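You operate a simulated robot arm through the tools that you are given. There is no shell and no other tool. Be economical: measure what you need, move in short steps, check, and stop when the job is done.

Carry out the task below with a simulated robot arm. There is one attempt and no reset: what you move stays moved.

TASK
Put things in order on the surface of the island. At the end: the black sink plug stands where the tall teal vase stood; the tall teal vase stands where the white paper ball stood; the white paper ball is on the black thawing tray; the tin with the purple lid stands on top of the yellow apple; whatever was shut is shut again. Leave all else as you found it, and nothing knocked over.
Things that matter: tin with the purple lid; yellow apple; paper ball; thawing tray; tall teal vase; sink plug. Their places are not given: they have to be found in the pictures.

It is judged by the outcome, as a careful person would: the job done as asked, and still so three seconds after it is handed in. It fails if anything else is knocked over, pushed out of place, dropped, spilled or broken.

THE ROBOT
A 6-joint arm with a two-finger parallel gripper, fixed in place. Base frame: the origin is at the foot of the arm, x ahead of it, y to its left, z up; the work surface is at about z = 0. Lengths are in m, angles in degrees, forces in N, time in s.
With the tool pointing down near the work surface it reaches from about 0.14 to 0.58 m from the base axis. Its first joint turns from -66.0 to 66.0 degrees. Payload 2.1 kg.
Tool frame: the origin (TCP) lies between the finger pads and is the grasp point; the fingertips stand 0.03 m ahead of it; z points along the fingers, y is the line along which they close. The gripper opens to 0.094 m. The fingers are 0.028 m wide and 0.01 m thick; the gripper's body (0.05 by 0.096 m) begins 0.055 m behind the TCP.
Orientation is told as [roll, pitch, yaw] about the base's x, y, z axes, in that order, counted from this pose: with the fingers straight down and closing along the base's y, the tool's x points along the base's -x, its y along +y and its z along -z.

THE INTERFACE
- The arm moves only by the tool servo_tool. Its argument "moves" is a list of rows, each a list of 3 entries, a list of its own where there are three numbers: the shift along the base's x, y, z in mm, then the turn, a rotation vector about the base's x, y, z in degrees, then the closure, from 0 (fully open) to 1 (shut). In form: [[[tx, ty, tz], [ax, ay, az], hand], ...]. A call has 1 to 10 rows; each row shifts and turns the commanded pose from where the row before left it. A row lasts 0.2 s, in which the tool goes at most 0.05 m and 8.6 degrees; a call with a longer step from one row to the next is refused whole, and so is a gripper value outside its range. A pose out of reach is approached as far as the arm can. The call stops where the force on the tool passes 40 N (or 10 N more than at its start, if that is more) or the arm is blocked; 0.2 s more then pass. The fingers move at their own pace (about 0.072 m/s each) and stop on an object; they squeeze with about 27 N. The grip force told is the motor's: it shows also when the fingers shut on nothing. Time passes only in rows, and 0.2 s behind the last, so rows that do not move let the fingers close. It gives the time, the measured TCP pose, the force on the tool (base axes), the opening and the grip force at its end, in the units of the frame above (readings bear some noise).
- Cameras (640 x 400 px; columns grow to the right, rows downward): "scene" is fixed at [0.0554, -0.3784, 0.4718]; the picture's right is [0.74, -0.67, 0.00], its down [-0.46, -0.51, -0.73] and it looks along [0.49, 0.54, -0.68] (base axes); focal length 252 px, centre (320, 200). "wrist" rides on the gripper at [-0.037, 0, -0.058] in the tool frame; the picture's right is [0.00, -1.00, 0.00], its down [0.97, 0.00, -0.24] and it looks along [0.24, 0.00, 0.97] (tool axes); focal length 218 px, centre (320, 200).
- capture(camera): a new picture of that camera. No time passes.
- probe_pixels(camera, pixels): for up to 12 pixels [column, row] of the newest picture of that camera ("zoom" is the newest enlarged one), the place [x, y, z] in the base frame of the surface seen there, good to about 0.002 m. No time passes.
- inspect(camera, box): a new picture of the part [left, top, right, bottom] of that camera's present view, enlarged. No time passes.
- close_job(): hands the job in; it is judged then, once.

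Work in short steps. Measure before you move; look again where a grasp or a placing could have gone wrong, and mend it. You have 80 turns and 46 pictures in all, those below and enlarged ones among them. Open the gripper and draw the arm clear of the work before you hand the job in, unless the task says otherwise; then end with one line.

The tools are called as a command line: name --argument value ..., lists and objects as JSON in quotes. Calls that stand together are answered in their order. servo_tool: Moves the arm, as the interface text tells. Its arguments: {"type":"object","properties":{"moves":{"type":"array","items":{"type":"array"}}},"required":["moves"]} The other tools are called the same way: capture (camera) takes a picture; probe_pixels (camera, pixels) gives the place of the surface under pixels of a picture; inspect (camera, box) takes an enlarged picture of a part of a camera's view; close_job () hands the job in.

At the start:

```text
time: 0.0
tool_pos: [0.3521, 0.0061, 0.2724]
tcp_rot: [0.1, -0.1, 0.1]
wrist_force: [0.8, -0.8, 0.7]
grip_width: 0.094
finger_force: 0.0
```

scene: 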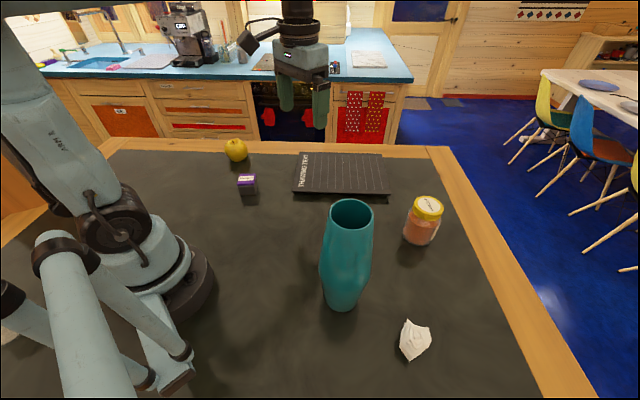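
wrist: 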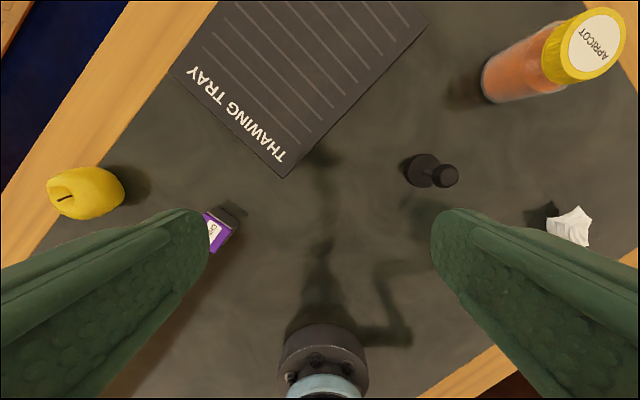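

I'll probe the objects in both pictures to find their places.

probe_pixels --camera "scene" --pixels '[[236, 143], [236, 157], [247, 178], [247, 190], [351, 210], [342, 300], [414, 340], [428, 205], [418, 238], [300, 188], [388, 197], [345, 170]]'

probe_pixels --camera "wrist" --pixels '[[85, 193], [65, 198], [215, 228], [447, 175], [420, 172], [570, 228], [280, 175], [175, 70], [425, 30], [325, 350], [595, 45], [500, 80]]'

inspect --camera "scene" --box '[200, 120, 460, 370]'

```text
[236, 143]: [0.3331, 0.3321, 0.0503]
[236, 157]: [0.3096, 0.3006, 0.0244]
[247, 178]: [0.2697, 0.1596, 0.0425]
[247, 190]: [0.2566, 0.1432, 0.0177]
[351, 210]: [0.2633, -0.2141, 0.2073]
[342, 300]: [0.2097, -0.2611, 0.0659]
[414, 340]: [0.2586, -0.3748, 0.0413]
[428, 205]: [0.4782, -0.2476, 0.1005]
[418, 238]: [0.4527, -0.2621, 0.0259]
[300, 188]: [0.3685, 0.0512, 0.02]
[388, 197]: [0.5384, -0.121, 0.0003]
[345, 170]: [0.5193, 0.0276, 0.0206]
```

```text
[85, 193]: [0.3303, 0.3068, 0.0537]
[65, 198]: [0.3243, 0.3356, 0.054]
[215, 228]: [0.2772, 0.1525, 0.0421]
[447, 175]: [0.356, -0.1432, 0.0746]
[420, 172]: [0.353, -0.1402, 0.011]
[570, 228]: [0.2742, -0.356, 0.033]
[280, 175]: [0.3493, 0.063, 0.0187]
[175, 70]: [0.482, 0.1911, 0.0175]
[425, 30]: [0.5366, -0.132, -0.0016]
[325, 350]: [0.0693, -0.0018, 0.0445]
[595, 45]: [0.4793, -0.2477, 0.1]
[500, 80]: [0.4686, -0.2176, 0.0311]
```

```text
1.60 times, centred on (330, 245) of scene
```

zoom: 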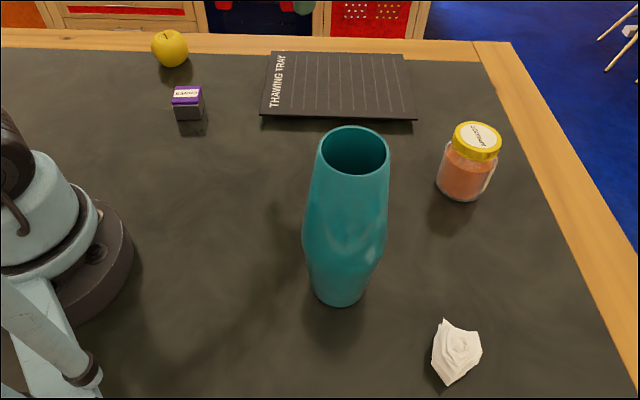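

The vase stands near (0.24,-0.22), 0.21 tall; the plug is near (0.354,-0.14) and the ball near (0.265,-0.36). I rise and hover over that side to see them from above.

servo_tool --moves '[[[-10, -25, 30], [0, 0, 0], 0], [[-10, -40, 20], [0, 0, 0], 0], [[-10, -40, 10], [0, 0, 0], 0], [[-10, -45, 0], [0, 0, 0], 0], [[-10, -45, 0], [0, 0, 0], 0], [[0, -45, 0], [0, 0, 0], 0], [[0, -20, 0], [0, 0, 0], 0]]'

capture --camera "wrist"

```text
time: 1.6
tool_pos: [0.3006, -0.2526, 0.3319]
tcp_rot: [0.0, 0.0, 0.1]
wrist_force: [-0.4, 0.1, 0.0]
grip_width: 0.0938
finger_force: 0.0
```

```text
42 pictures are left
```

wrist: 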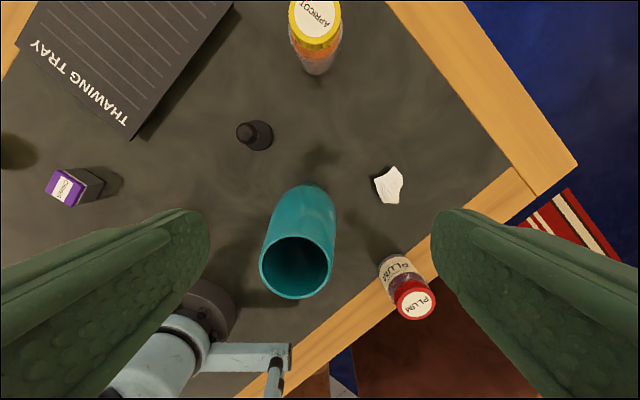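

A plum jar also stands near the ball. I probe the rims, ball, plug and jars here.

probe_pixels --camera "wrist" --pixels '[[260, 268], [332, 268], [296, 237], [296, 298], [388, 170], [375, 185], [403, 180], [386, 203], [415, 304], [392, 258], [245, 133], [268, 137]]'

inspect --camera "wrist" --box '[220, 100, 450, 330]'

```text
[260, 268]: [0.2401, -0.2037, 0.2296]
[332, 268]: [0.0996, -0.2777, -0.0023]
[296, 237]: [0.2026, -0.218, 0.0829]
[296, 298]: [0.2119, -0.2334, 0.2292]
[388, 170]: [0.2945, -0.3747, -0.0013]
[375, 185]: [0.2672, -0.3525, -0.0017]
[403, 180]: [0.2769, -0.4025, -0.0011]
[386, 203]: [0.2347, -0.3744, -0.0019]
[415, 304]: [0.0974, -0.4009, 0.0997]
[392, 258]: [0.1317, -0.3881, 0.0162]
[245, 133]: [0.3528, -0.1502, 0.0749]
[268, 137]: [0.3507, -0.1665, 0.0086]
```

```text
1.74 times, centred on (335, 215) of wrist
```

zoom: 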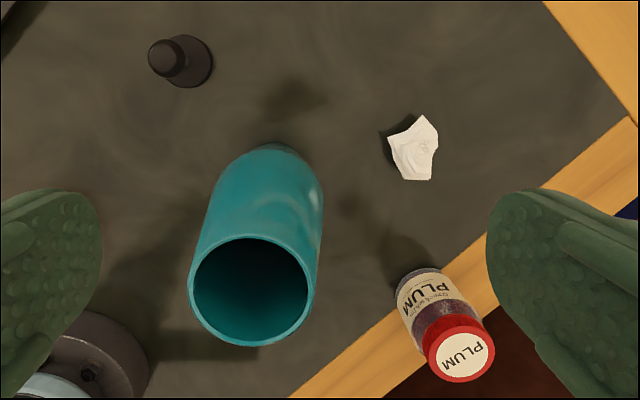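

Probing the ball more finely in the zoom picture, plus the vase's foot edges.

probe_pixels --camera "zoom" --pixels '[[415, 150], [395, 147], [433, 145], [423, 120], [418, 176], [405, 160], [428, 160], [425, 130], [250, 145], [290, 150], [200, 250], [248, 240]]'

```text
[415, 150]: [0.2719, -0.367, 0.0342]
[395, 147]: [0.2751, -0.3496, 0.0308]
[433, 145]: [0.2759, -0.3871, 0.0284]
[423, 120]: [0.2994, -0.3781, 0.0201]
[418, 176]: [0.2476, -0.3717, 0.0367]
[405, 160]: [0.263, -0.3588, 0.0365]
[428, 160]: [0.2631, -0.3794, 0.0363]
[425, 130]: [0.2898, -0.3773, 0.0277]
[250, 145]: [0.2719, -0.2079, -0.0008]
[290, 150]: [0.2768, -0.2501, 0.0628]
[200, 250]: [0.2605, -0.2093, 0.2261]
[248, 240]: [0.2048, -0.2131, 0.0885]
```

Ball centre is about (0.272,-0.369), roughly 40 mm wide along y. I hover over it at z≈0.20 and check the arm's clearance to the vase.

servo_tool --moves '[[[-9, -40, 0], [0, 0, 0], 0], [[-10, -40, 0], [0, 0, 0], 0], [[-9, -36, -10], [0, 0, 0], 0], [[0, 0, -45], [0, 0, 0], 0], [[0, 0, -45], [0, 0, 0], 0], [[0, 0, -30], [0, 0, 0], 0]]'

capture --camera "scene"

capture --camera "wrist"

```text
time: 3.0
tool_pos: [0.2728, -0.3706, 0.1991]
tcp_rot: [0.0, 0.0, 0.0]
wrist_force: [-0.2, 0.0, 1.0]
grip_width: 0.0939
finger_force: 0.1
```

```text
40 pictures are left
```

scene: 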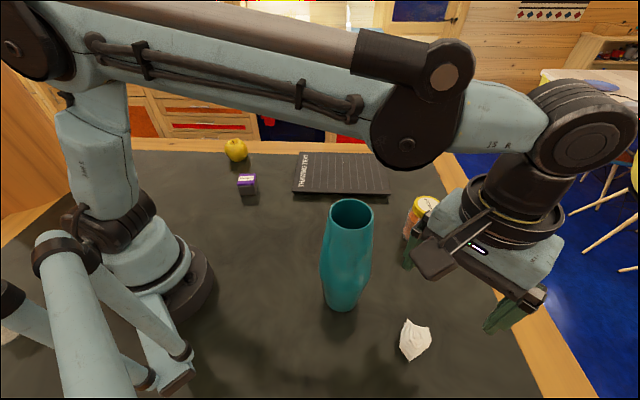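

```text
39 pictures are left
```

wrist: 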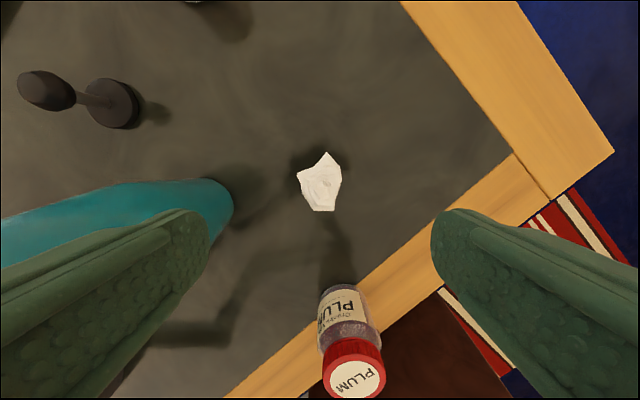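

The forearm passes above the vase; I probe its underside height and the plum jar's top.

probe_pixels --camera "scene" --pixels '[[405, 160], [330, 115], [250, 92], [540, 160], [500, 145], [455, 205]]'

probe_pixels --camera "wrist" --pixels '[[355, 378], [345, 345], [322, 183], [302, 178], [338, 178], [326, 156], [322, 208], [340, 270], [220, 190]]'

```text
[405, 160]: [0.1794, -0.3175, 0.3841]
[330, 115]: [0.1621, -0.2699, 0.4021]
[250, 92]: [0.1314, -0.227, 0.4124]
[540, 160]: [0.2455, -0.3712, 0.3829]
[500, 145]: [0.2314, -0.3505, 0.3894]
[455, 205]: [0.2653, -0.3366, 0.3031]
```

```text
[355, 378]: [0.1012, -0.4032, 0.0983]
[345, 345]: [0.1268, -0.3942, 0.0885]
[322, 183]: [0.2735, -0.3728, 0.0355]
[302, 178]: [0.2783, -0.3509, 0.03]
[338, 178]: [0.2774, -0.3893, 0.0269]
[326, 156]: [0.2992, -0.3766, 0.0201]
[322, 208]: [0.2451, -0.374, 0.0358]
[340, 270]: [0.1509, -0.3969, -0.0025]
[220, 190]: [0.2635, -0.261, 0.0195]
```

The forearm rides only ~0.17 m above the TCP, so lowering onto the ball could strike the 0.23-tall vase. I'll first set the vase aside temporarily at about (0.24,-0.10), so I rise and hover over the vase.

servo_tool --moves '[[[0, 0, 45], [0, 0, 0], 0], [[0, 0, 45], [0, 0, 0], 0], [[0, 15, 40], [0, 0, 0], 0], [[-10, 45, 0], [0, 0, 0], 0], [[-12, 45, 0], [0, 0, 0], 0], [[-10, 34, 0], [0, 0, 0], 0]]'

capture --camera "wrist"

```text
time: 4.4
tool_pos: [0.2422, -0.2305, 0.3309]
tcp_rot: [-0.1, 0.0, 0.0]
wrist_force: [0.0, -0.6, 0.5]
grip_width: 0.0941
finger_force: 0.0
```

```text
38 pictures are left
```

wrist: 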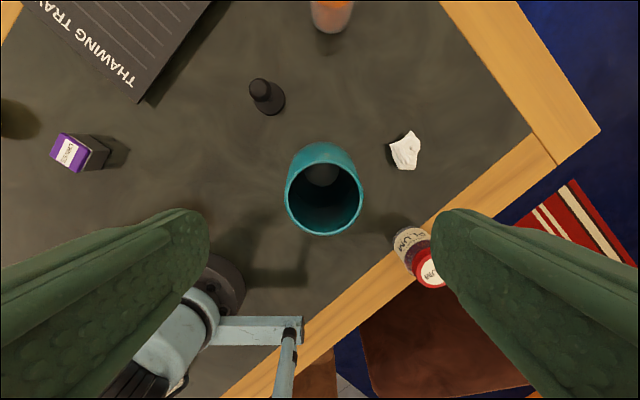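

probe_pixels --camera "wrist" --pixels '[[287, 197], [361, 197], [323, 233], [323, 159], [323, 145], [322, 175], [405, 160], [262, 90], [275, 100]]'

```text
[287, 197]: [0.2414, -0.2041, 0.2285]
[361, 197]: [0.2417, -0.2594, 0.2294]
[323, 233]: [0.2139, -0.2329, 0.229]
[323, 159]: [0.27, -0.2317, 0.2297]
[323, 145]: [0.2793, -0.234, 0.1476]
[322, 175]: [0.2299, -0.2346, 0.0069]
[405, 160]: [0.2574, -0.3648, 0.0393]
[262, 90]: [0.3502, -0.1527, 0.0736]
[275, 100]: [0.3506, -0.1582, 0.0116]
```

Vase axis is (0.242,-0.232), rim z 0.229, body radius ≤0.038: it fits the open hand. I descend to z≈0.20 and close.

servo_tool --moves '[[[0, -1.3, -40], [0, 0, 0], 0], [[0, 0, -40], [0, 0, 0], 0], [[0, 0, -30], [0, 0, 0], 0], [[0, 0, -21], [0, 0, 0], 0], [[0, 0, 0], [0, 0, 0], 0.4], [[0, 0, 0], [0, 0, 0], 0.7], [[0, 0, 0], [0, 0, 0], 1], [[0, 0, 0], [0, 0, 0], 1]]'

```text
time: 6.2
tool_pos: [0.2417, -0.2334, 0.1999]
tcp_rot: [-0.1, 0.0, 0.1]
wrist_force: [-0.2, -0.5, -0.4]
grip_width: 0.0634
finger_force: 27.2
```

Gripped at 63 mm with 27 N. I lift a little to test the hold.

servo_tool --moves '[[[0, 0, 10], [0, 0, 0], 1], [[0, 0, 20], [0, 0, 0], 1], [[0, 0, 10], [0, 0, 0], 1]]'

capture --camera "scene"

```text
time: 7.0
tool_pos: [0.2429, -0.2336, 0.2413]
tcp_rot: [0.0, 0.0, 0.1]
wrist_force: [-0.5, -0.8, -5.2]
grip_width: 0.0633
finger_force: 27.0
```

```text
37 pictures are left
```

scene: 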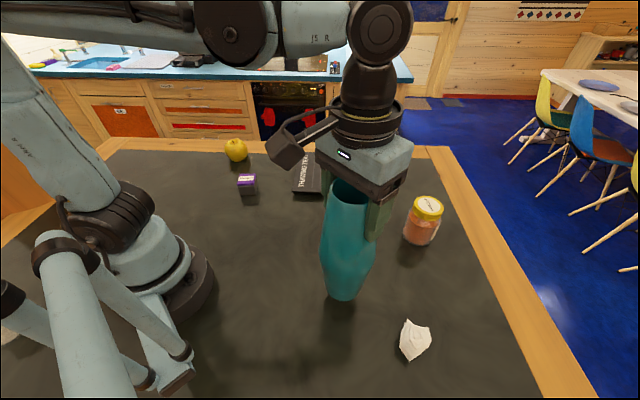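

Held well, vertical. I carry it +130 mm in y and lower it to the same height (39–41 mm down).

servo_tool --moves '[[[0, 25, 0], [0, 0, 0], 1], [[0, 40, 0], [0, 0, 0], 1], [[0, 40, 0], [0, 0, 0], 1], [[0, 25, 0], [0, 0, 0], 1], [[0, 0, -15], [0, 0, 0], 1], [[0, 0, -15], [0, 0, 0], 1], [[0, 0, -7], [0, 0, 0], 1], [[0, 0, -2], [0, 0, 0], 1], [[0, 0, 0], [0, 0, 0], 1]]'

```text
time: 9.0
tool_pos: [0.2416, -0.1023, 0.2033]
tcp_rot: [0.0, 0.1, 0.0]
wrist_force: [0.1, -0.6, -3.5]
grip_width: 0.0633
finger_force: 26.9
```

servo_tool --moves '[[[0, 0, -1.5], [0, 0, 0], 1], [[0, 0, -1], [0, 0, 0], 1], [[0, 0, 0], [0, 0, 0], 1]]'

```text
time: 9.8
tool_pos: [0.2434, -0.1031, 0.1998]
tcp_rot: [0.0, -0.1, 0.0]
wrist_force: [-3.7, 2.9, 22.7]
grip_width: 0.0634
finger_force: 26.6
```

The base is pressing (22 N), so it's on the table; I ease up slightly, open, and rise.

servo_tool --moves '[[[0, 0, 0.8], [0, 0, 0], 1], [[0, 0, 0], [0, 0, 0], 0.6], [[0, 0, 0], [0, 0, 0], 0.2], [[0, 0, 0], [0, 0, 0], 0], [[0, 0, 0], [0, 0, 0], 0], [[0, 0, 25], [0, 0, 0], 0], [[0, 0, 45], [0, 0, 0], 0], [[0, 0, 45], [0, 0, 0], 0]]'

capture --camera "wrist"

```text
time: 11.6
tool_pos: [0.2414, -0.1042, 0.3171]
tcp_rot: [0.0, 0.0, 0.0]
wrist_force: [0.7, 0.2, 0.1]
grip_width: 0.0939
finger_force: 0.1
```

```text
36 pictures are left
```

wrist: 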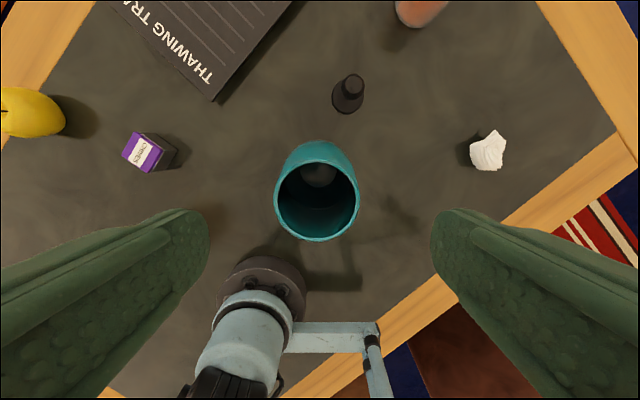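

Vase stands upright. Now to the ball at (0.272,-0.369): travel high, then descend.

servo_tool --moves '[[[5, -45, 0], [0, 0, 0], 0], [[5, -45, 0], [0, 0, 0], 0], [[5, -45, 0], [0, 0, 0], 0], [[5, -45, 0], [0, 0, 0], 0], [[5, -45, 0], [0, 0, 0], 0], [[5, -40, 0], [0, 0, 0], 0], [[0, 0, -48], [0, 0, 0], 0], [[0, 0, -48], [0, 0, 0], 0], [[0, 0, -48], [0, 0, 0], 0], [[0, 0, -48], [0, 0, 0], 0]]'

capture --camera "wrist"

```text
time: 13.8
tool_pos: [0.2698, -0.3681, 0.1217]
tcp_rot: [0.1, 0.0, 0.0]
wrist_force: [-0.1, -0.1, 0.4]
grip_width: 0.0939
finger_force: 0.0
```

```text
35 pictures are left
```

wrist: 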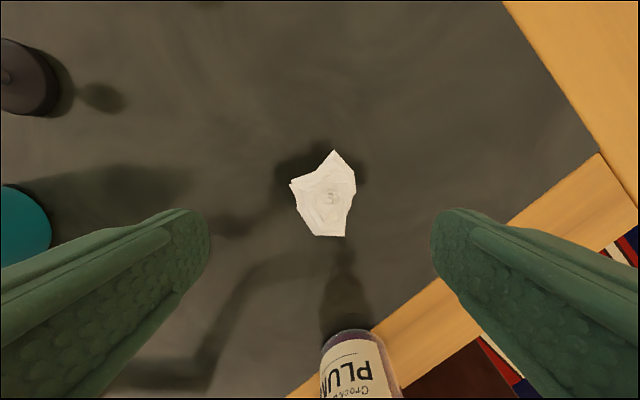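

probe_pixels --camera "wrist" --pixels '[[294, 188], [352, 185], [334, 155], [320, 232], [342, 232], [325, 195], [300, 205], [350, 205]]'

```text
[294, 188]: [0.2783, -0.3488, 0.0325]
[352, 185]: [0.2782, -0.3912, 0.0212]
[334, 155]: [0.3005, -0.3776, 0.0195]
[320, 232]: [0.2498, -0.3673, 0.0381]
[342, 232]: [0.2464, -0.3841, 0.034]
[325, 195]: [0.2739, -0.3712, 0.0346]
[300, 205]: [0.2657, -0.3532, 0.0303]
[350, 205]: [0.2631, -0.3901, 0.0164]
```

Ball centre (0.272,-0.370). Descend to z≈0.034 and close.

servo_tool --moves '[[[1, -2, -45], [0, 0, 0], 0], [[0, 0, -30], [0, 0, 0], 0], [[0, 0, -13], [0, 0, 0], 0], [[0, 0, 0], [0, 0, 0], 0.4], [[0, 0, 0], [0, 0, 0], 0.7], [[0, 0, 0], [0, 0, 0], 1], [[0, 0, 0], [0, 0, 0], 1], [[0, 0, 40], [0, 0, 0], 1], [[0, 0, 40], [0, 0, 0], 1]]'

capture --camera "wrist"

```text
time: 15.8
tool_pos: [0.2751, -0.3694, 0.1152]
tcp_rot: [0.0, 0.0, 0.0]
wrist_force: [0.5, 0.2, 0.1]
grip_width: 0.0455
finger_force: 26.5
```

```text
34 pictures are left
```

wrist: 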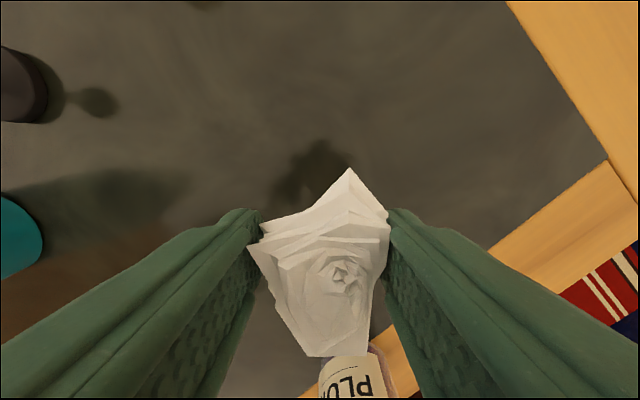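

Ball is firmly held. I raise to 0.25 and carry it over to the tray, about (0.49,0.035).

servo_tool --moves '[[[0, 0, 45], [0, 0, 0], 1], [[0, 0, 45], [0, 0, 0], 1], [[20, 20, 40], [0, 0, 0], 1], [[28, 38, 0], [0, 0, 0], 1], [[28, 38, 0], [0, 0, 0], 1], [[28, 38, 0], [0, 0, 0], 1], [[28, 38, 0], [0, 0, 0], 1], [[20, 43, 0], [0, 0, 0], 1], [[15, 45, 0], [0, 0, 0], 1], [[15, 45, 0], [0, 0, 0], 1]]'

servo_tool --moves '[[[15, 45, 0], [0, 0, 0], 1], [[10, 45, 0], [0, 0, 0], 1], [[8, 10, -30], [0, 0, 0], 1], [[0, 0, -40], [0, 0, 0], 1]]'

capture --camera "scene"

capture --camera "wrist"

```text
time: 18.0
tool_pos: [0.4598, -0.0692, 0.2444]
tcp_rot: [0.0, -0.1, -0.1]
wrist_force: [0.2, 0.7, 0.8]
grip_width: 0.0457
finger_force: 26.8
```

```text
time: 19.0
tool_pos: [0.4911, 0.0347, 0.1761]
tcp_rot: [0.0, 0.1, 0.0]
wrist_force: [-0.1, 0.1, -0.6]
grip_width: 0.0458
finger_force: 27.1
```

```text
33 pictures are left
```

scene: 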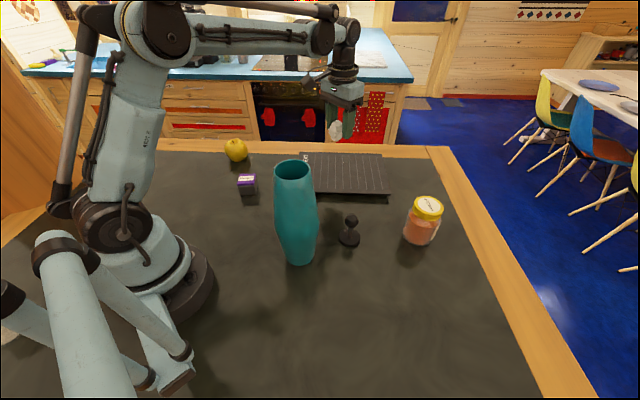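

```text
32 pictures are left
```

wrist: 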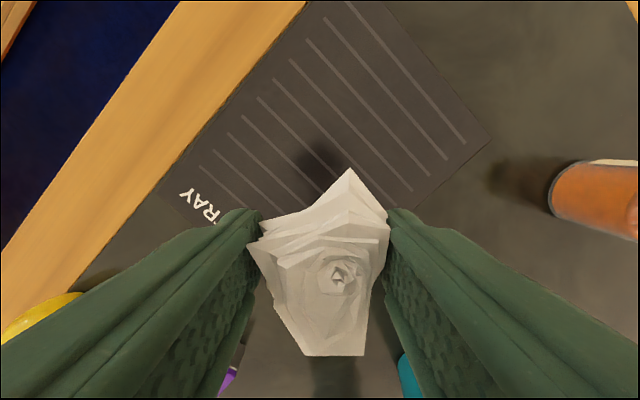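

probe_pixels --camera "wrist" --pixels '[[480, 138], [165, 188], [305, 8], [400, 20], [280, 140], [330, 150], [330, 110], [430, 190]]'

```text
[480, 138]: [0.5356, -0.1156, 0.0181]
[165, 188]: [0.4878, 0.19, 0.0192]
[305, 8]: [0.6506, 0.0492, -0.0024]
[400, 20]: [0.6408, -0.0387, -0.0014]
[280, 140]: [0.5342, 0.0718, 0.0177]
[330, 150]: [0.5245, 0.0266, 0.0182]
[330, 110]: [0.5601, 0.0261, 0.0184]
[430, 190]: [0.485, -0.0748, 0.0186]
```

Over the tray, top z≈0.018. Lower 122 mm to z≈0.054 and release.

servo_tool --moves '[[[0, 0, -45], [0, 0, 0], 1], [[0, 0, -45], [0, 0, 0], 1], [[0, 0, -25], [0, 0, 0], 1], [[0, 0, -7], [0, 0, 0], 1], [[0, 0, 0], [0, 0, 0], 1], [[0, 0, 0], [0, 0, 0], 0.7], [[0, 0, 0], [0, 0, 0], 0.3], [[0, 0, 0], [0, 0, 0], 0.2]]'

capture --camera "wrist"

```text
time: 20.8
tool_pos: [0.4925, 0.0329, 0.0533]
tcp_rot: [0.1, -0.1, 0.1]
wrist_force: [-0.4, 0.3, -0.1]
grip_width: 0.0753
finger_force: 0.1
```

```text
31 pictures are left
```

wrist: 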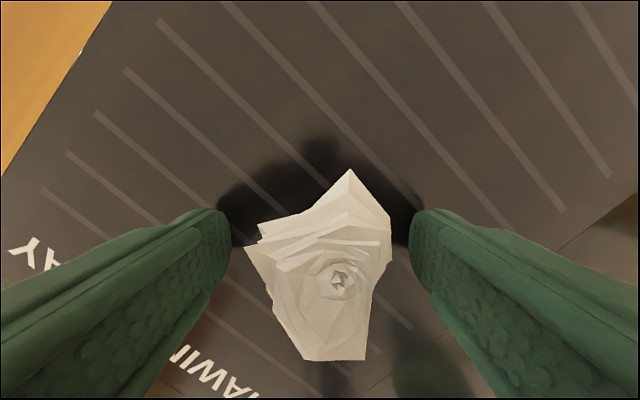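

Released on the tray. I open fully, rise straight up, and return over the vase at z≈0.32.

servo_tool --moves '[[[0, 0, 0], [0, 0, 0], 0], [[0, 0, 45], [0, 0, 0], 0], [[0, 0, 48], [0, 0, 0], 0], [[0, 0, 48], [0, 0, 0], 0], [[0, 0, 48], [0, 0, 0], 0], [[0, 0, 48], [0, 0, 0], 0], [[0, 0, 30], [0, 0, 0], 0], [[-40, -20, 0], [0, 0, 0], 0], [[-40, -25, 0], [0, 0, 0], 0], [[-40, -25, 0], [0, 0, 0], 0]]'

servo_tool --moves '[[[-40, -25, 0], [0, 0, 0], 0], [[-40, -25, 0], [0, 0, 0], 0], [[-40, -16, 0], [0, 0, 0], 0], [[-10, 0, 0], [0, 0, 0], 0]]'

capture --camera "wrist"

inspect --camera "scene" --box '[200, 120, 460, 280]'

```text
time: 23.0
tool_pos: [0.3661, -0.035, 0.3218]
tcp_rot: [-0.1, 0.0, -0.1]
wrist_force: [1.2, 0.5, -0.4]
grip_width: 0.094
finger_force: 0.1
```

```text
time: 24.0
tool_pos: [0.2387, -0.1005, 0.3223]
tcp_rot: [-0.1, 0.0, 0.0]
wrist_force: [0.7, -0.8, 1.1]
grip_width: 0.0938
finger_force: 0.0
```

```text
30 pictures are left
```

wrist: 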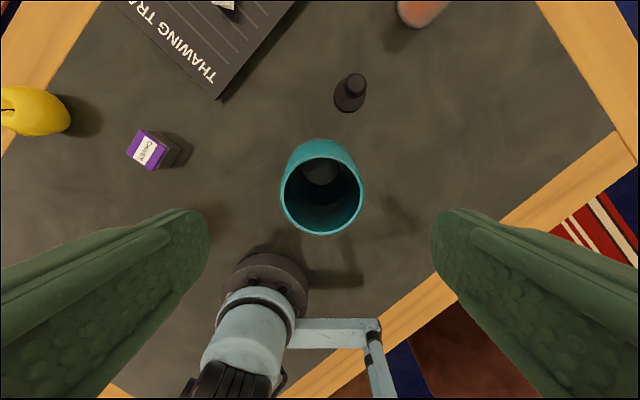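

```text
2.46 times, centred on (330, 200) of scene
```

zoom: 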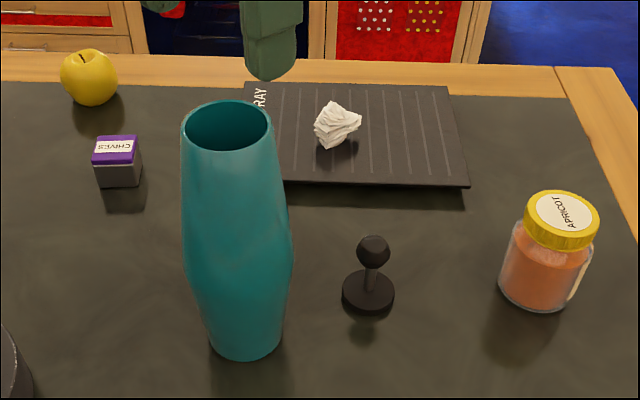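

Ball sits on the tray. Probe the vase rim, and some others for later.

probe_pixels --camera "wrist" --pixels '[[283, 192], [361, 192], [322, 233], [322, 156], [133, 152], [158, 168], [145, 131], [170, 148], [28, 110], [357, 82], [338, 92], [364, 100]]'

```text
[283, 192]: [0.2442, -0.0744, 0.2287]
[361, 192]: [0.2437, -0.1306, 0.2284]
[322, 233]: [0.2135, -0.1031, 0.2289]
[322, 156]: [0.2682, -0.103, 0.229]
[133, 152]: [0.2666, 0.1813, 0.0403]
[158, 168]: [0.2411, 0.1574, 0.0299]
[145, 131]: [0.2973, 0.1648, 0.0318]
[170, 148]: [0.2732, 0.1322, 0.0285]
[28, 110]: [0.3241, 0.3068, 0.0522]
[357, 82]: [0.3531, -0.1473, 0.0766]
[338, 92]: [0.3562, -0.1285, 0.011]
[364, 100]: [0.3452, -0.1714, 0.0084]
```

Vase axis (0.242,-0.103). Align, descend to 0.20, grip and lift.

servo_tool --moves '[[[2.5, -2, -40], [0, 0, 0], 0], [[0, 0, -40], [0, 0, 0], 0], [[0, 0, -30], [0, 0, 0], 0], [[0, 0, -12], [0, 0, 0], 0], [[0, 0, 0], [0, 0, 0], 0.4], [[0, 0, 0], [0, 0, 0], 0.7], [[0, 0, 0], [0, 0, 0], 1], [[0, 0, 0], [0, 0, 0], 1]]'

servo_tool --moves '[[[0, 0, 20], [0, 0, 0], 1], [[0, 0, 20], [0, 0, 0], 1], [[0, 0, 0], [0, 0, 0], 1]]'

```text
time: 25.8
tool_pos: [0.2426, -0.1028, 0.2003]
tcp_rot: [0.0, 0.0, 0.0]
wrist_force: [0.6, 0.2, 0.8]
grip_width: 0.0638
finger_force: 27.2
```

```text
time: 26.6
tool_pos: [0.241, -0.1031, 0.2396]
tcp_rot: [0.0, 0.0, 0.0]
wrist_force: [-0.2, 0.4, -3.5]
grip_width: 0.0635
finger_force: 26.6
```

Held (weight shows). Carry to the ball's old spot (0.272,-0.370), then lower.

servo_tool --moves '[[[0, -25, 0], [0, 0, 0], 1], [[5, -40, 0], [0, 0, 0], 1], [[5, -42, 0], [0, 0, 0], 1], [[5, -42, 0], [0, 0, 0], 1], [[5, -42, 0], [0, 0, 0], 1], [[5, -42, 0], [0, 0, 0], 1], [[5, -34, 0], [0, 0, 0], 1], [[0, 0, -15], [0, 0, 0], 1], [[0, 0, -15], [0, 0, 0], 1], [[0, 0, 0], [0, 0, 0], 1]]'

capture --camera "scene"

```text
time: 28.8
tool_pos: [0.2726, -0.3702, 0.2084]
tcp_rot: [-0.1, 0.0, 0.0]
wrist_force: [-0.6, 0.1, -4.1]
grip_width: 0.0637
finger_force: 27.1
```

```text
28 pictures are left
```

scene: 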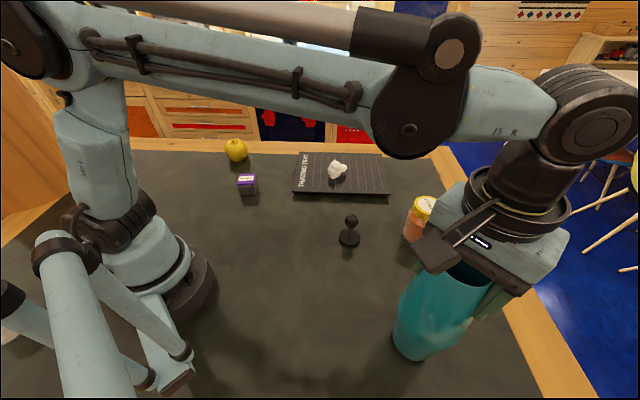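

Position is right. Lower in small steps until contact.

servo_tool --moves '[[[0, 0, -5], [0, 0, 0], 1], [[0, 0, -2], [0, 0, 0], 1], [[0, 0, -1], [0, 0, 0], 1], [[0, 0, 0], [0, 0, 0], 1]]'

```text
time: 29.8
tool_pos: [0.271, -0.3702, 0.2002]
tcp_rot: [0.0, 0.1, 0.0]
wrist_force: [-0.1, 0.8, -4.3]
grip_width: 0.0636
finger_force: 26.9
```

servo_tool --moves '[[[0, 0, -1], [0, 0, 0], 1], [[0, 0, 0], [0, 0, 0], 1]]'

```text
time: 30.4
tool_pos: [0.2713, -0.3695, 0.2]
tcp_rot: [0.1, 0.0, 0.0]
wrist_force: [-0.2, -0.8, -3.4]
grip_width: 0.0635
finger_force: 27.6
```

servo_tool --moves '[[[0, 0, -0.8], [0, 0, 0], 1], [[0, 0, 0], [0, 0, 0], 1]]'

```text
time: 31.0
tool_pos: [0.271, -0.3701, 0.1983]
tcp_rot: [0.0, 0.0, 0.1]
wrist_force: [0.1, 0.1, -4.1]
grip_width: 0.0637
finger_force: 27.4
```

servo_tool --moves '[[[0, 0, -0.8], [0, 0, 0], 1], [[0, 0, 0], [0, 0, 0], 1]]'

```text
time: 31.6
tool_pos: [0.2708, -0.3692, 0.1982]
tcp_rot: [0.0, 0.0, -0.1]
wrist_force: [-3.5, -1.7, 21.8]
grip_width: 0.0634
finger_force: 27.5
```

Contact. Ease up slightly, open, and rise.

servo_tool --moves '[[[0, 0, 0.7], [0, 0, 0], 1], [[0, 0, 0], [0, 0, 0], 0.6], [[0, 0, 0], [0, 0, 0], 0.2], [[0, 0, 0], [0, 0, 0], 0], [[0, 0, 0], [0, 0, 0], 0], [[0, 0, 25], [0, 0, 0], 0], [[0, 0, 45], [0, 0, 0], 0], [[0, 0, 45], [0, 0, 0], 0]]'

capture --camera "wrist"

```text
time: 33.4
tool_pos: [0.2707, -0.371, 0.3119]
tcp_rot: [0.0, 0.0, 0.0]
wrist_force: [0.6, 0.1, 0.4]
grip_width: 0.0939
finger_force: 0.1
```

```text
27 pictures are left
```

wrist: 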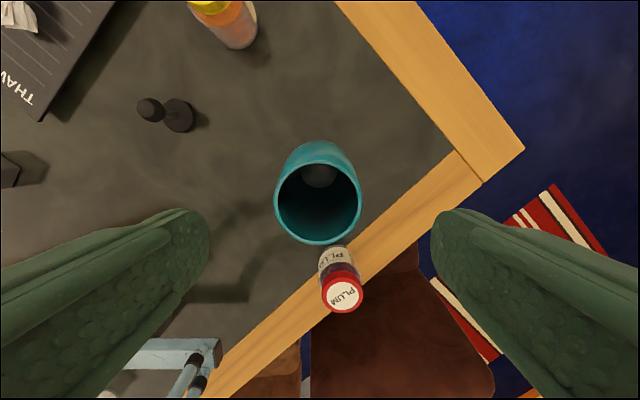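

Vase stands. Now over the plug near (0.352,-0.150).

servo_tool --moves '[[[10, 40, 0], [0, 0, 0], 0], [[15, 45, 0], [0, 0, 0], 0], [[15, 45, 0], [0, 0, 0], 0], [[20, 45, 0], [0, 0, 0], 0], [[20, 45, 0], [0, 0, 0], 0], [[1, 1, -45], [0, 0, 0], 0], [[0, 0, -45], [0, 0, 0], 0], [[0, 0, -45], [0, 0, 0], 0], [[0, 0, 0], [0, 0, 0], 0]]'

capture --camera "wrist"

```text
time: 35.4
tool_pos: [0.3518, -0.1487, 0.1781]
tcp_rot: [0.0, 0.0, -0.1]
wrist_force: [0.1, -0.7, 0.1]
grip_width: 0.0942
finger_force: 0.0
```

```text
26 pictures are left
```

wrist: 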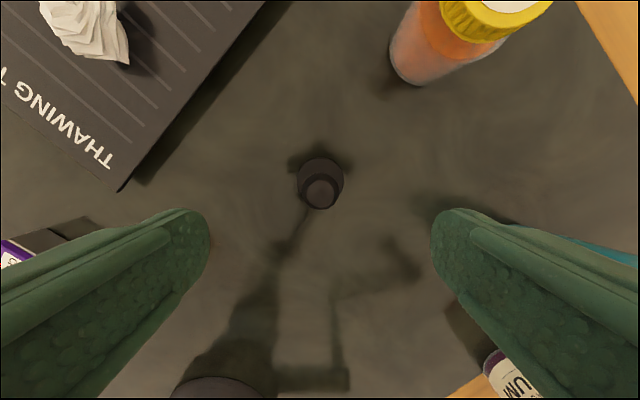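

probe_pixels --camera "wrist" --pixels '[[320, 192], [306, 194], [336, 194], [298, 185], [343, 185], [320, 160], [321, 206]]'

```text
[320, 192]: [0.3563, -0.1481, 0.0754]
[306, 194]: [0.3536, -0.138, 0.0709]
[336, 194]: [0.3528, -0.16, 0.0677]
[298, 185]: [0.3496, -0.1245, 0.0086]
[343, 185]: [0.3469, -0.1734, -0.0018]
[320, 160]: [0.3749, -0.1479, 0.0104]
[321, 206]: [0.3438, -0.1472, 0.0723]
```

Plug centre (0.352,-0.148), knob around z 0.063. Descend to 0.062, close, lift.

servo_tool --moves '[[[0, 0.5, -45], [0, 0, 0], 0], [[0, 0, -45], [0, 0, 0], 0], [[0, 0, -26], [0, 0, 0], 0.3], [[0, 0, 0], [0, 0, 0], 0.6], [[0, 0, 0], [0, 0, 0], 1], [[0, 0, 0], [0, 0, 0], 1], [[0, 0, 0], [0, 0, 0], 1]]'

servo_tool --moves '[[[0, 0, 20], [0, 0, 0], 1], [[0, 0, 40], [0, 0, 0], 1], [[0, 0, 0], [0, 0, 0], 1]]'

capture --camera "scene"

```text
time: 37.0
tool_pos: [0.3502, -0.1462, 0.064]
tcp_rot: [0.0, 0.0, -0.1]
wrist_force: [0.7, 0.0, -0.9]
grip_width: 0.032
finger_force: 27.1
```

```text
time: 37.8
tool_pos: [0.3532, -0.147, 0.1219]
tcp_rot: [0.0, 0.1, 0.0]
wrist_force: [-0.8, 0.9, -0.7]
grip_width: 0.0314
finger_force: 26.6
```

```text
25 pictures are left
```

scene: 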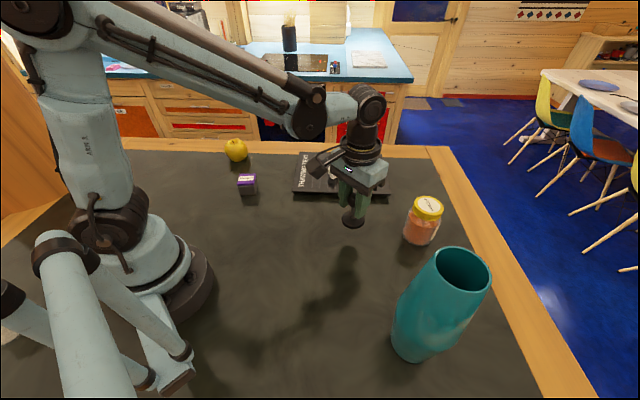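

Plug held upright. Carry to the vase's old place (0.242,-0.232) and lower to near z 0.063.

servo_tool --moves '[[[-28, -21, 0], [0, 0, 0], 1], [[-28, -21, 0], [0, 0, 0], 1], [[-28, -21, 0], [0, 0, 0], 1], [[-26, -21, 0], [0, 0, 0], 1], [[0, 0, -30], [0, 0, 0], 1], [[0, 0, -20], [0, 0, 0], 1], [[0, 0, -7], [0, 0, 0], 1], [[0, 0, 0], [0, 0, 0], 1]]'

```text
time: 39.6
tool_pos: [0.2429, -0.2346, 0.0668]
tcp_rot: [0.0, -0.1, 0.1]
wrist_force: [0.1, 0.3, -0.4]
grip_width: 0.0317
finger_force: 26.7
```

servo_tool --moves '[[[0, 1, -1], [0, 0, 0], 1], [[0, 0, -1], [0, 0, 0], 1], [[0, 0, 0], [0, 0, 0], 1]]'

```text
time: 40.4
tool_pos: [0.2422, -0.2325, 0.0625]
tcp_rot: [0.0, -0.1, 0.0]
wrist_force: [2.1, -1.0, 8.5]
grip_width: 0.0315
finger_force: 27.4
```

Light contact (8.5 N). Open and rise, then look.

servo_tool --moves '[[[0, 0, 0.3], [0, 0, 0], 0.7], [[0, 0, 0], [0, 0, 0], 0.3], [[0, 0, 0], [0, 0, 0], 0], [[0, 0, 0], [0, 0, 0], 0], [[0, 0, 40], [0, 0, 0], 0], [[0, 0, 45], [0, 0, 0], 0], [[0, 0, 45], [0, 0, 0], 0], [[0, 0, 45], [0, 0, 0], 0], [[0, 20, 40], [0, 0, 0], 0]]'

capture --camera "scene"

```text
time: 42.4
tool_pos: [0.2427, -0.2091, 0.2808]
tcp_rot: [-0.1, 0.0, 0.0]
wrist_force: [0.2, 0.6, -0.2]
grip_width: 0.0938
finger_force: 0.0
```

```text
24 pictures are left
```

scene: 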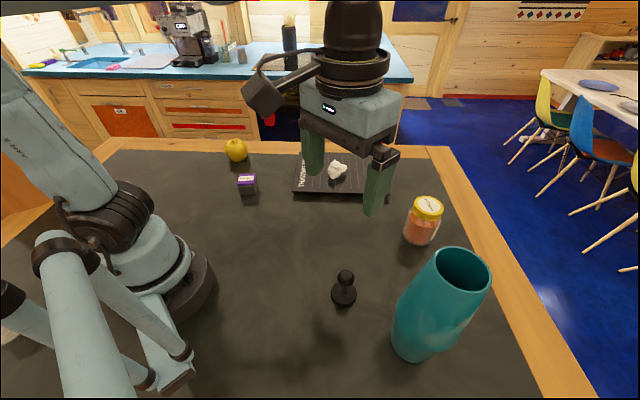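

Plug stands. Now to the tin near (0.265,0.157).

servo_tool --moves '[[[3, 45, 0], [0, 0, 0], 0], [[3, 48, 0], [0, 0, 0], 0], [[3, 48, 0], [0, 0, 0], 0], [[3, 48, 0], [0, 0, 0], 0], [[3, 48, 0], [0, 0, 0], 0], [[3, 48, 0], [0, 0, 0], 0], [[3, 48, 0], [0, 0, 0], 0], [[3, 35, -20], [0, 0, 0], 0], [[0, 0, -40], [0, 0, 0], 0], [[0, 0, 0], [0, 0, 0], 0]]'

capture --camera "wrist"

```text
time: 44.6
tool_pos: [0.266, 0.1572, 0.2185]
tcp_rot: [0.1, 0.1, -0.1]
wrist_force: [0.7, -0.3, 0.3]
grip_width: 0.0937
finger_force: 0.1
```

```text
23 pictures are left
```

wrist: 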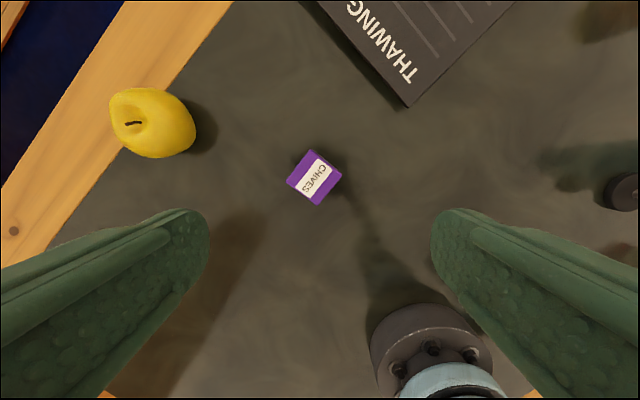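

inspect --camera "wrist" --box '[100, 70, 360, 220]'

inspect --camera "scene" --box '[200, 120, 290, 210]'

```text
2.46 times, centred on (230, 145) of wrist
```

zoom: 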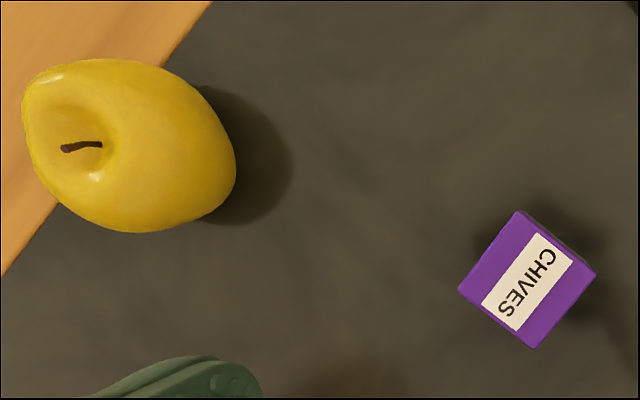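

```text
4.44 times, centred on (245, 165) of scene
```

zoom: 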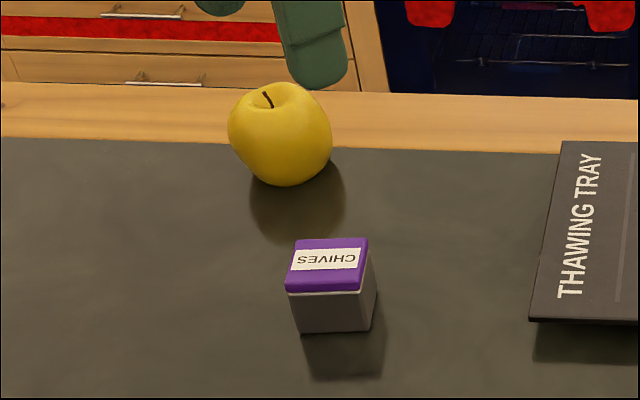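

capture --camera "wrist"

probe_pixels --camera "wrist" --pixels '[[310, 152], [340, 175], [317, 203], [289, 181], [315, 178], [325, 164], [303, 191], [328, 188], [301, 167], [327, 158]]'

probe_pixels --camera "zoom" --pixels '[[253, 95], [300, 90], [262, 105], [285, 110], [270, 92], [245, 110], [310, 110], [285, 182], [330, 140], [230, 130], [330, 245], [330, 328]]'

```text
20 pictures are left
```

wrist: 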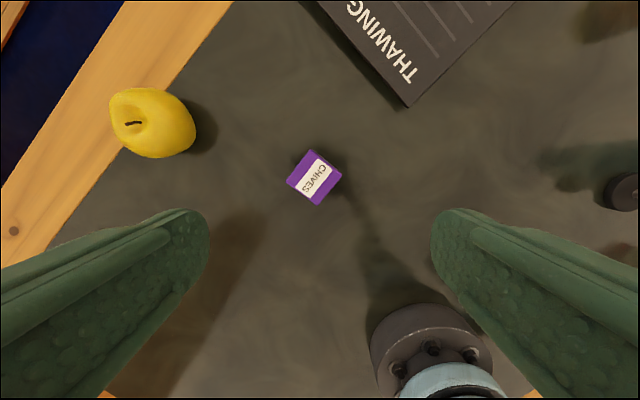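

```text
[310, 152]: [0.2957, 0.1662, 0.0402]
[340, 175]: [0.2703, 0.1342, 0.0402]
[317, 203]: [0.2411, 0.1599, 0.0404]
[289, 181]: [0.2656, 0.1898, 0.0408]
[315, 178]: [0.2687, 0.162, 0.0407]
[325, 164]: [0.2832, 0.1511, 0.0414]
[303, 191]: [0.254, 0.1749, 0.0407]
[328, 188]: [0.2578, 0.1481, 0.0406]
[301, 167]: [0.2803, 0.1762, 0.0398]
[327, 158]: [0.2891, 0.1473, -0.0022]
```

```text
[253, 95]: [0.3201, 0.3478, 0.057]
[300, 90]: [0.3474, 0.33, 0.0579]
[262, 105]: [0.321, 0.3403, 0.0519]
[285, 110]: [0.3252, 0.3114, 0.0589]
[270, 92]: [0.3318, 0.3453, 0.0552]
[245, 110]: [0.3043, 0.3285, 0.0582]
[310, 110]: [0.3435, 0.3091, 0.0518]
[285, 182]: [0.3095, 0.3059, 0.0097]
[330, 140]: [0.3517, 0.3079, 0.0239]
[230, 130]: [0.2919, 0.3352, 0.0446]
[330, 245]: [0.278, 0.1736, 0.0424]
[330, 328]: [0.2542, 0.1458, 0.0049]
```

Tin: centre (0.268,0.162), 40 mm square, sides at ~50°, height 0.041. Before grasping it, I view the apple from above to find its top ring and stem.

servo_tool --moves '[[[10, 40, 0], [0, 0, 0], 0], [[13, 45, 0], [0, 0, 0], 0], [[13, 45, 0], [0, 0, 0], 0], [[13, 43, 0], [0, 0, 0], 0], [[5, 0, -40], [0, 0, 0], 0], [[0, 0, 0], [0, 0, 0], 0]]'

inspect --camera "wrist" --box '[240, 120, 400, 220]'

```text
time: 46.0
tool_pos: [0.3242, 0.3304, 0.1763]
tcp_rot: [-0.1, 0.0, 0.0]
wrist_force: [0.2, -0.7, -0.1]
grip_width: 0.0941
finger_force: 0.0
```

```text
4.00 times, centred on (320, 170) of wrist
```

zoom: 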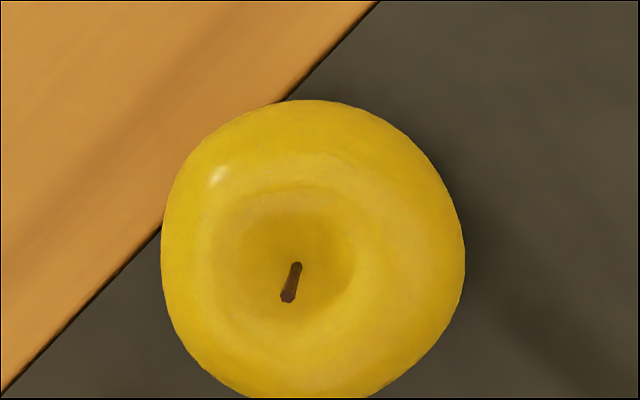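

probe_pixels --camera "zoom" --pixels '[[297, 265], [288, 298], [296, 180], [215, 250], [365, 240], [290, 345], [230, 190], [355, 190], [230, 320], [350, 320], [200, 250], [395, 250]]'

probe_pixels --camera "zoom" --pixels '[[296, 150], [180, 250], [420, 250], [290, 370], [280, 240], [290, 300], [320, 360], [250, 350], [380, 290], [380, 200], [205, 200], [190, 300]]'

```text
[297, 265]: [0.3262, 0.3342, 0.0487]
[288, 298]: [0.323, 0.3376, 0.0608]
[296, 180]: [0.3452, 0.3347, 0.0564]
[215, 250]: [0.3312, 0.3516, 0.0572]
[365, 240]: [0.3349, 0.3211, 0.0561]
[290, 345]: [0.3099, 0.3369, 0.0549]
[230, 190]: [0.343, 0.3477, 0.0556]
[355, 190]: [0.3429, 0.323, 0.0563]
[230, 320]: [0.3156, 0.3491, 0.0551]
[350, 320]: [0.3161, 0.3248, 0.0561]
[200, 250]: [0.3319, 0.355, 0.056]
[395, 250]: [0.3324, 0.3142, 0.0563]
```

```text
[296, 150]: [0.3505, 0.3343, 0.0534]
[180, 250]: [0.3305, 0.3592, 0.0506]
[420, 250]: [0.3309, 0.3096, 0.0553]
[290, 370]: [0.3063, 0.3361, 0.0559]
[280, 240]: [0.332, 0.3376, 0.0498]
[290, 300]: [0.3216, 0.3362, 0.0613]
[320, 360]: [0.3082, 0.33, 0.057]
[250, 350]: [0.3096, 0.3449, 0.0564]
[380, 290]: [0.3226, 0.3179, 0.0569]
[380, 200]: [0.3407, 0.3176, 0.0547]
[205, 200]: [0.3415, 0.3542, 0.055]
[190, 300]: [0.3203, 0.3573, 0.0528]
```

Stem tip is at (0.322,0.337,0.061), ring ~0.057 about (0.327,0.334). I'll place the tin centred at about (0.330,0.332) so it settles stably. Now back to the tin, turning the hand -40° to match its sides.

servo_tool --moves '[[[-10, -35, 0], [0, 0, -8], 0], [[-14, -40, 0], [0, 0, -8], 0], [[-14, -40, 0], [0, 0, -8], 0], [[-14, -40, 0], [0, 0, -8], 0], [[-4.5, -13, 0], [0, 0, -8], 0], [[0, 0, -40], [0, 0, 0], 0], [[0, 0, 0], [0, 0, 0], 0]]'

capture --camera "wrist"

```text
time: 47.6
tool_pos: [0.267, 0.162, 0.1375]
tcp_rot: [0.0, 0.0, -40.1]
wrist_force: [-0.3, 0.0, 0.4]
grip_width: 0.0939
finger_force: 0.0
```

```text
18 pictures are left
```

wrist: 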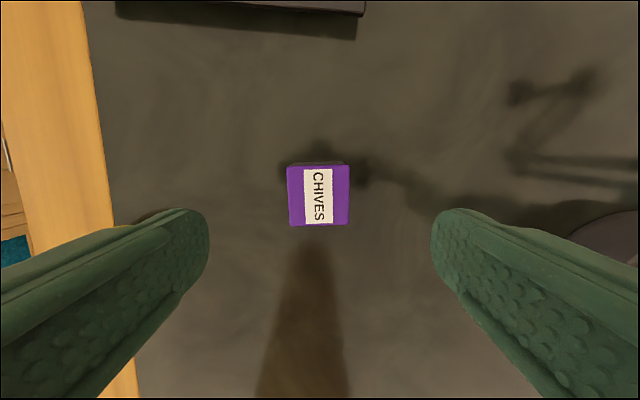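

Well aligned. Descend to z≈0.040 and close, then test lift.

servo_tool --moves '[[[1, 0, -45], [0, 0, 0], 0], [[0, 0, -40], [0, 0, 0], 0], [[0, 0, -12], [0, 0, 0], 0.2], [[0, 0, 0], [0, 0, 0], 0.4], [[0, 0, 0], [0, 0, 0], 0.7], [[0, 0, 0], [0, 0, 0], 1], [[0, 0, 0], [0, 0, 0], 1]]'

servo_tool --moves '[[[0, 0, 10], [0, 0, 0], 1], [[0, 0, 40], [0, 0, 0], 1], [[0, 0, 40], [0, 0, 0], 1], [[0, 0, 0], [0, 0, 0], 1]]'

capture --camera "wrist"

inspect --camera "scene" --box '[180, 80, 340, 220]'

```text
time: 49.2
tool_pos: [0.2631, 0.1632, 0.041]
tcp_rot: [-0.1, 0.0, -40.0]
wrist_force: [-0.3, -0.9, -0.2]
grip_width: 0.0489
finger_force: 27.3
```

```text
time: 50.2
tool_pos: [0.2664, 0.1631, 0.1327]
tcp_rot: [0.1, 0.0, -39.9]
wrist_force: [0.0, -0.1, -1.6]
grip_width: 0.0488
finger_force: 26.8
```

```text
17 pictures are left
```

wrist: 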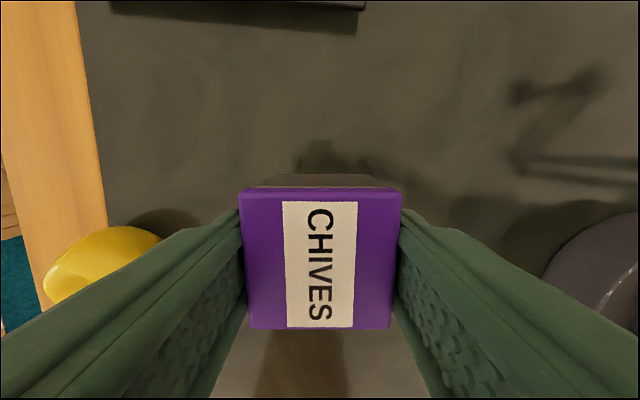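

```text
2.86 times, centred on (260, 150) of scene
```

zoom: 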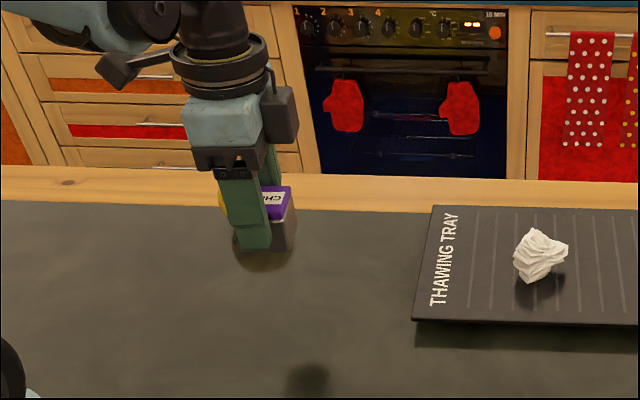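

probe_pixels --camera "wrist" --pixels '[[244, 193], [398, 193], [386, 324], [254, 324], [320, 260], [320, 190], [320, 326], [320, 180]]'

```text
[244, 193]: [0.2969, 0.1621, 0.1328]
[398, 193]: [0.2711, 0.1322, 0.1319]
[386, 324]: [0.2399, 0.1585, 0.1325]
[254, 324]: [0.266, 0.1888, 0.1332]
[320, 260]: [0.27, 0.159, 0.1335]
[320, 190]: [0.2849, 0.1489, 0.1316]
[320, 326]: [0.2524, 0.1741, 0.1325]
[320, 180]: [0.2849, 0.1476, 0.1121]
```

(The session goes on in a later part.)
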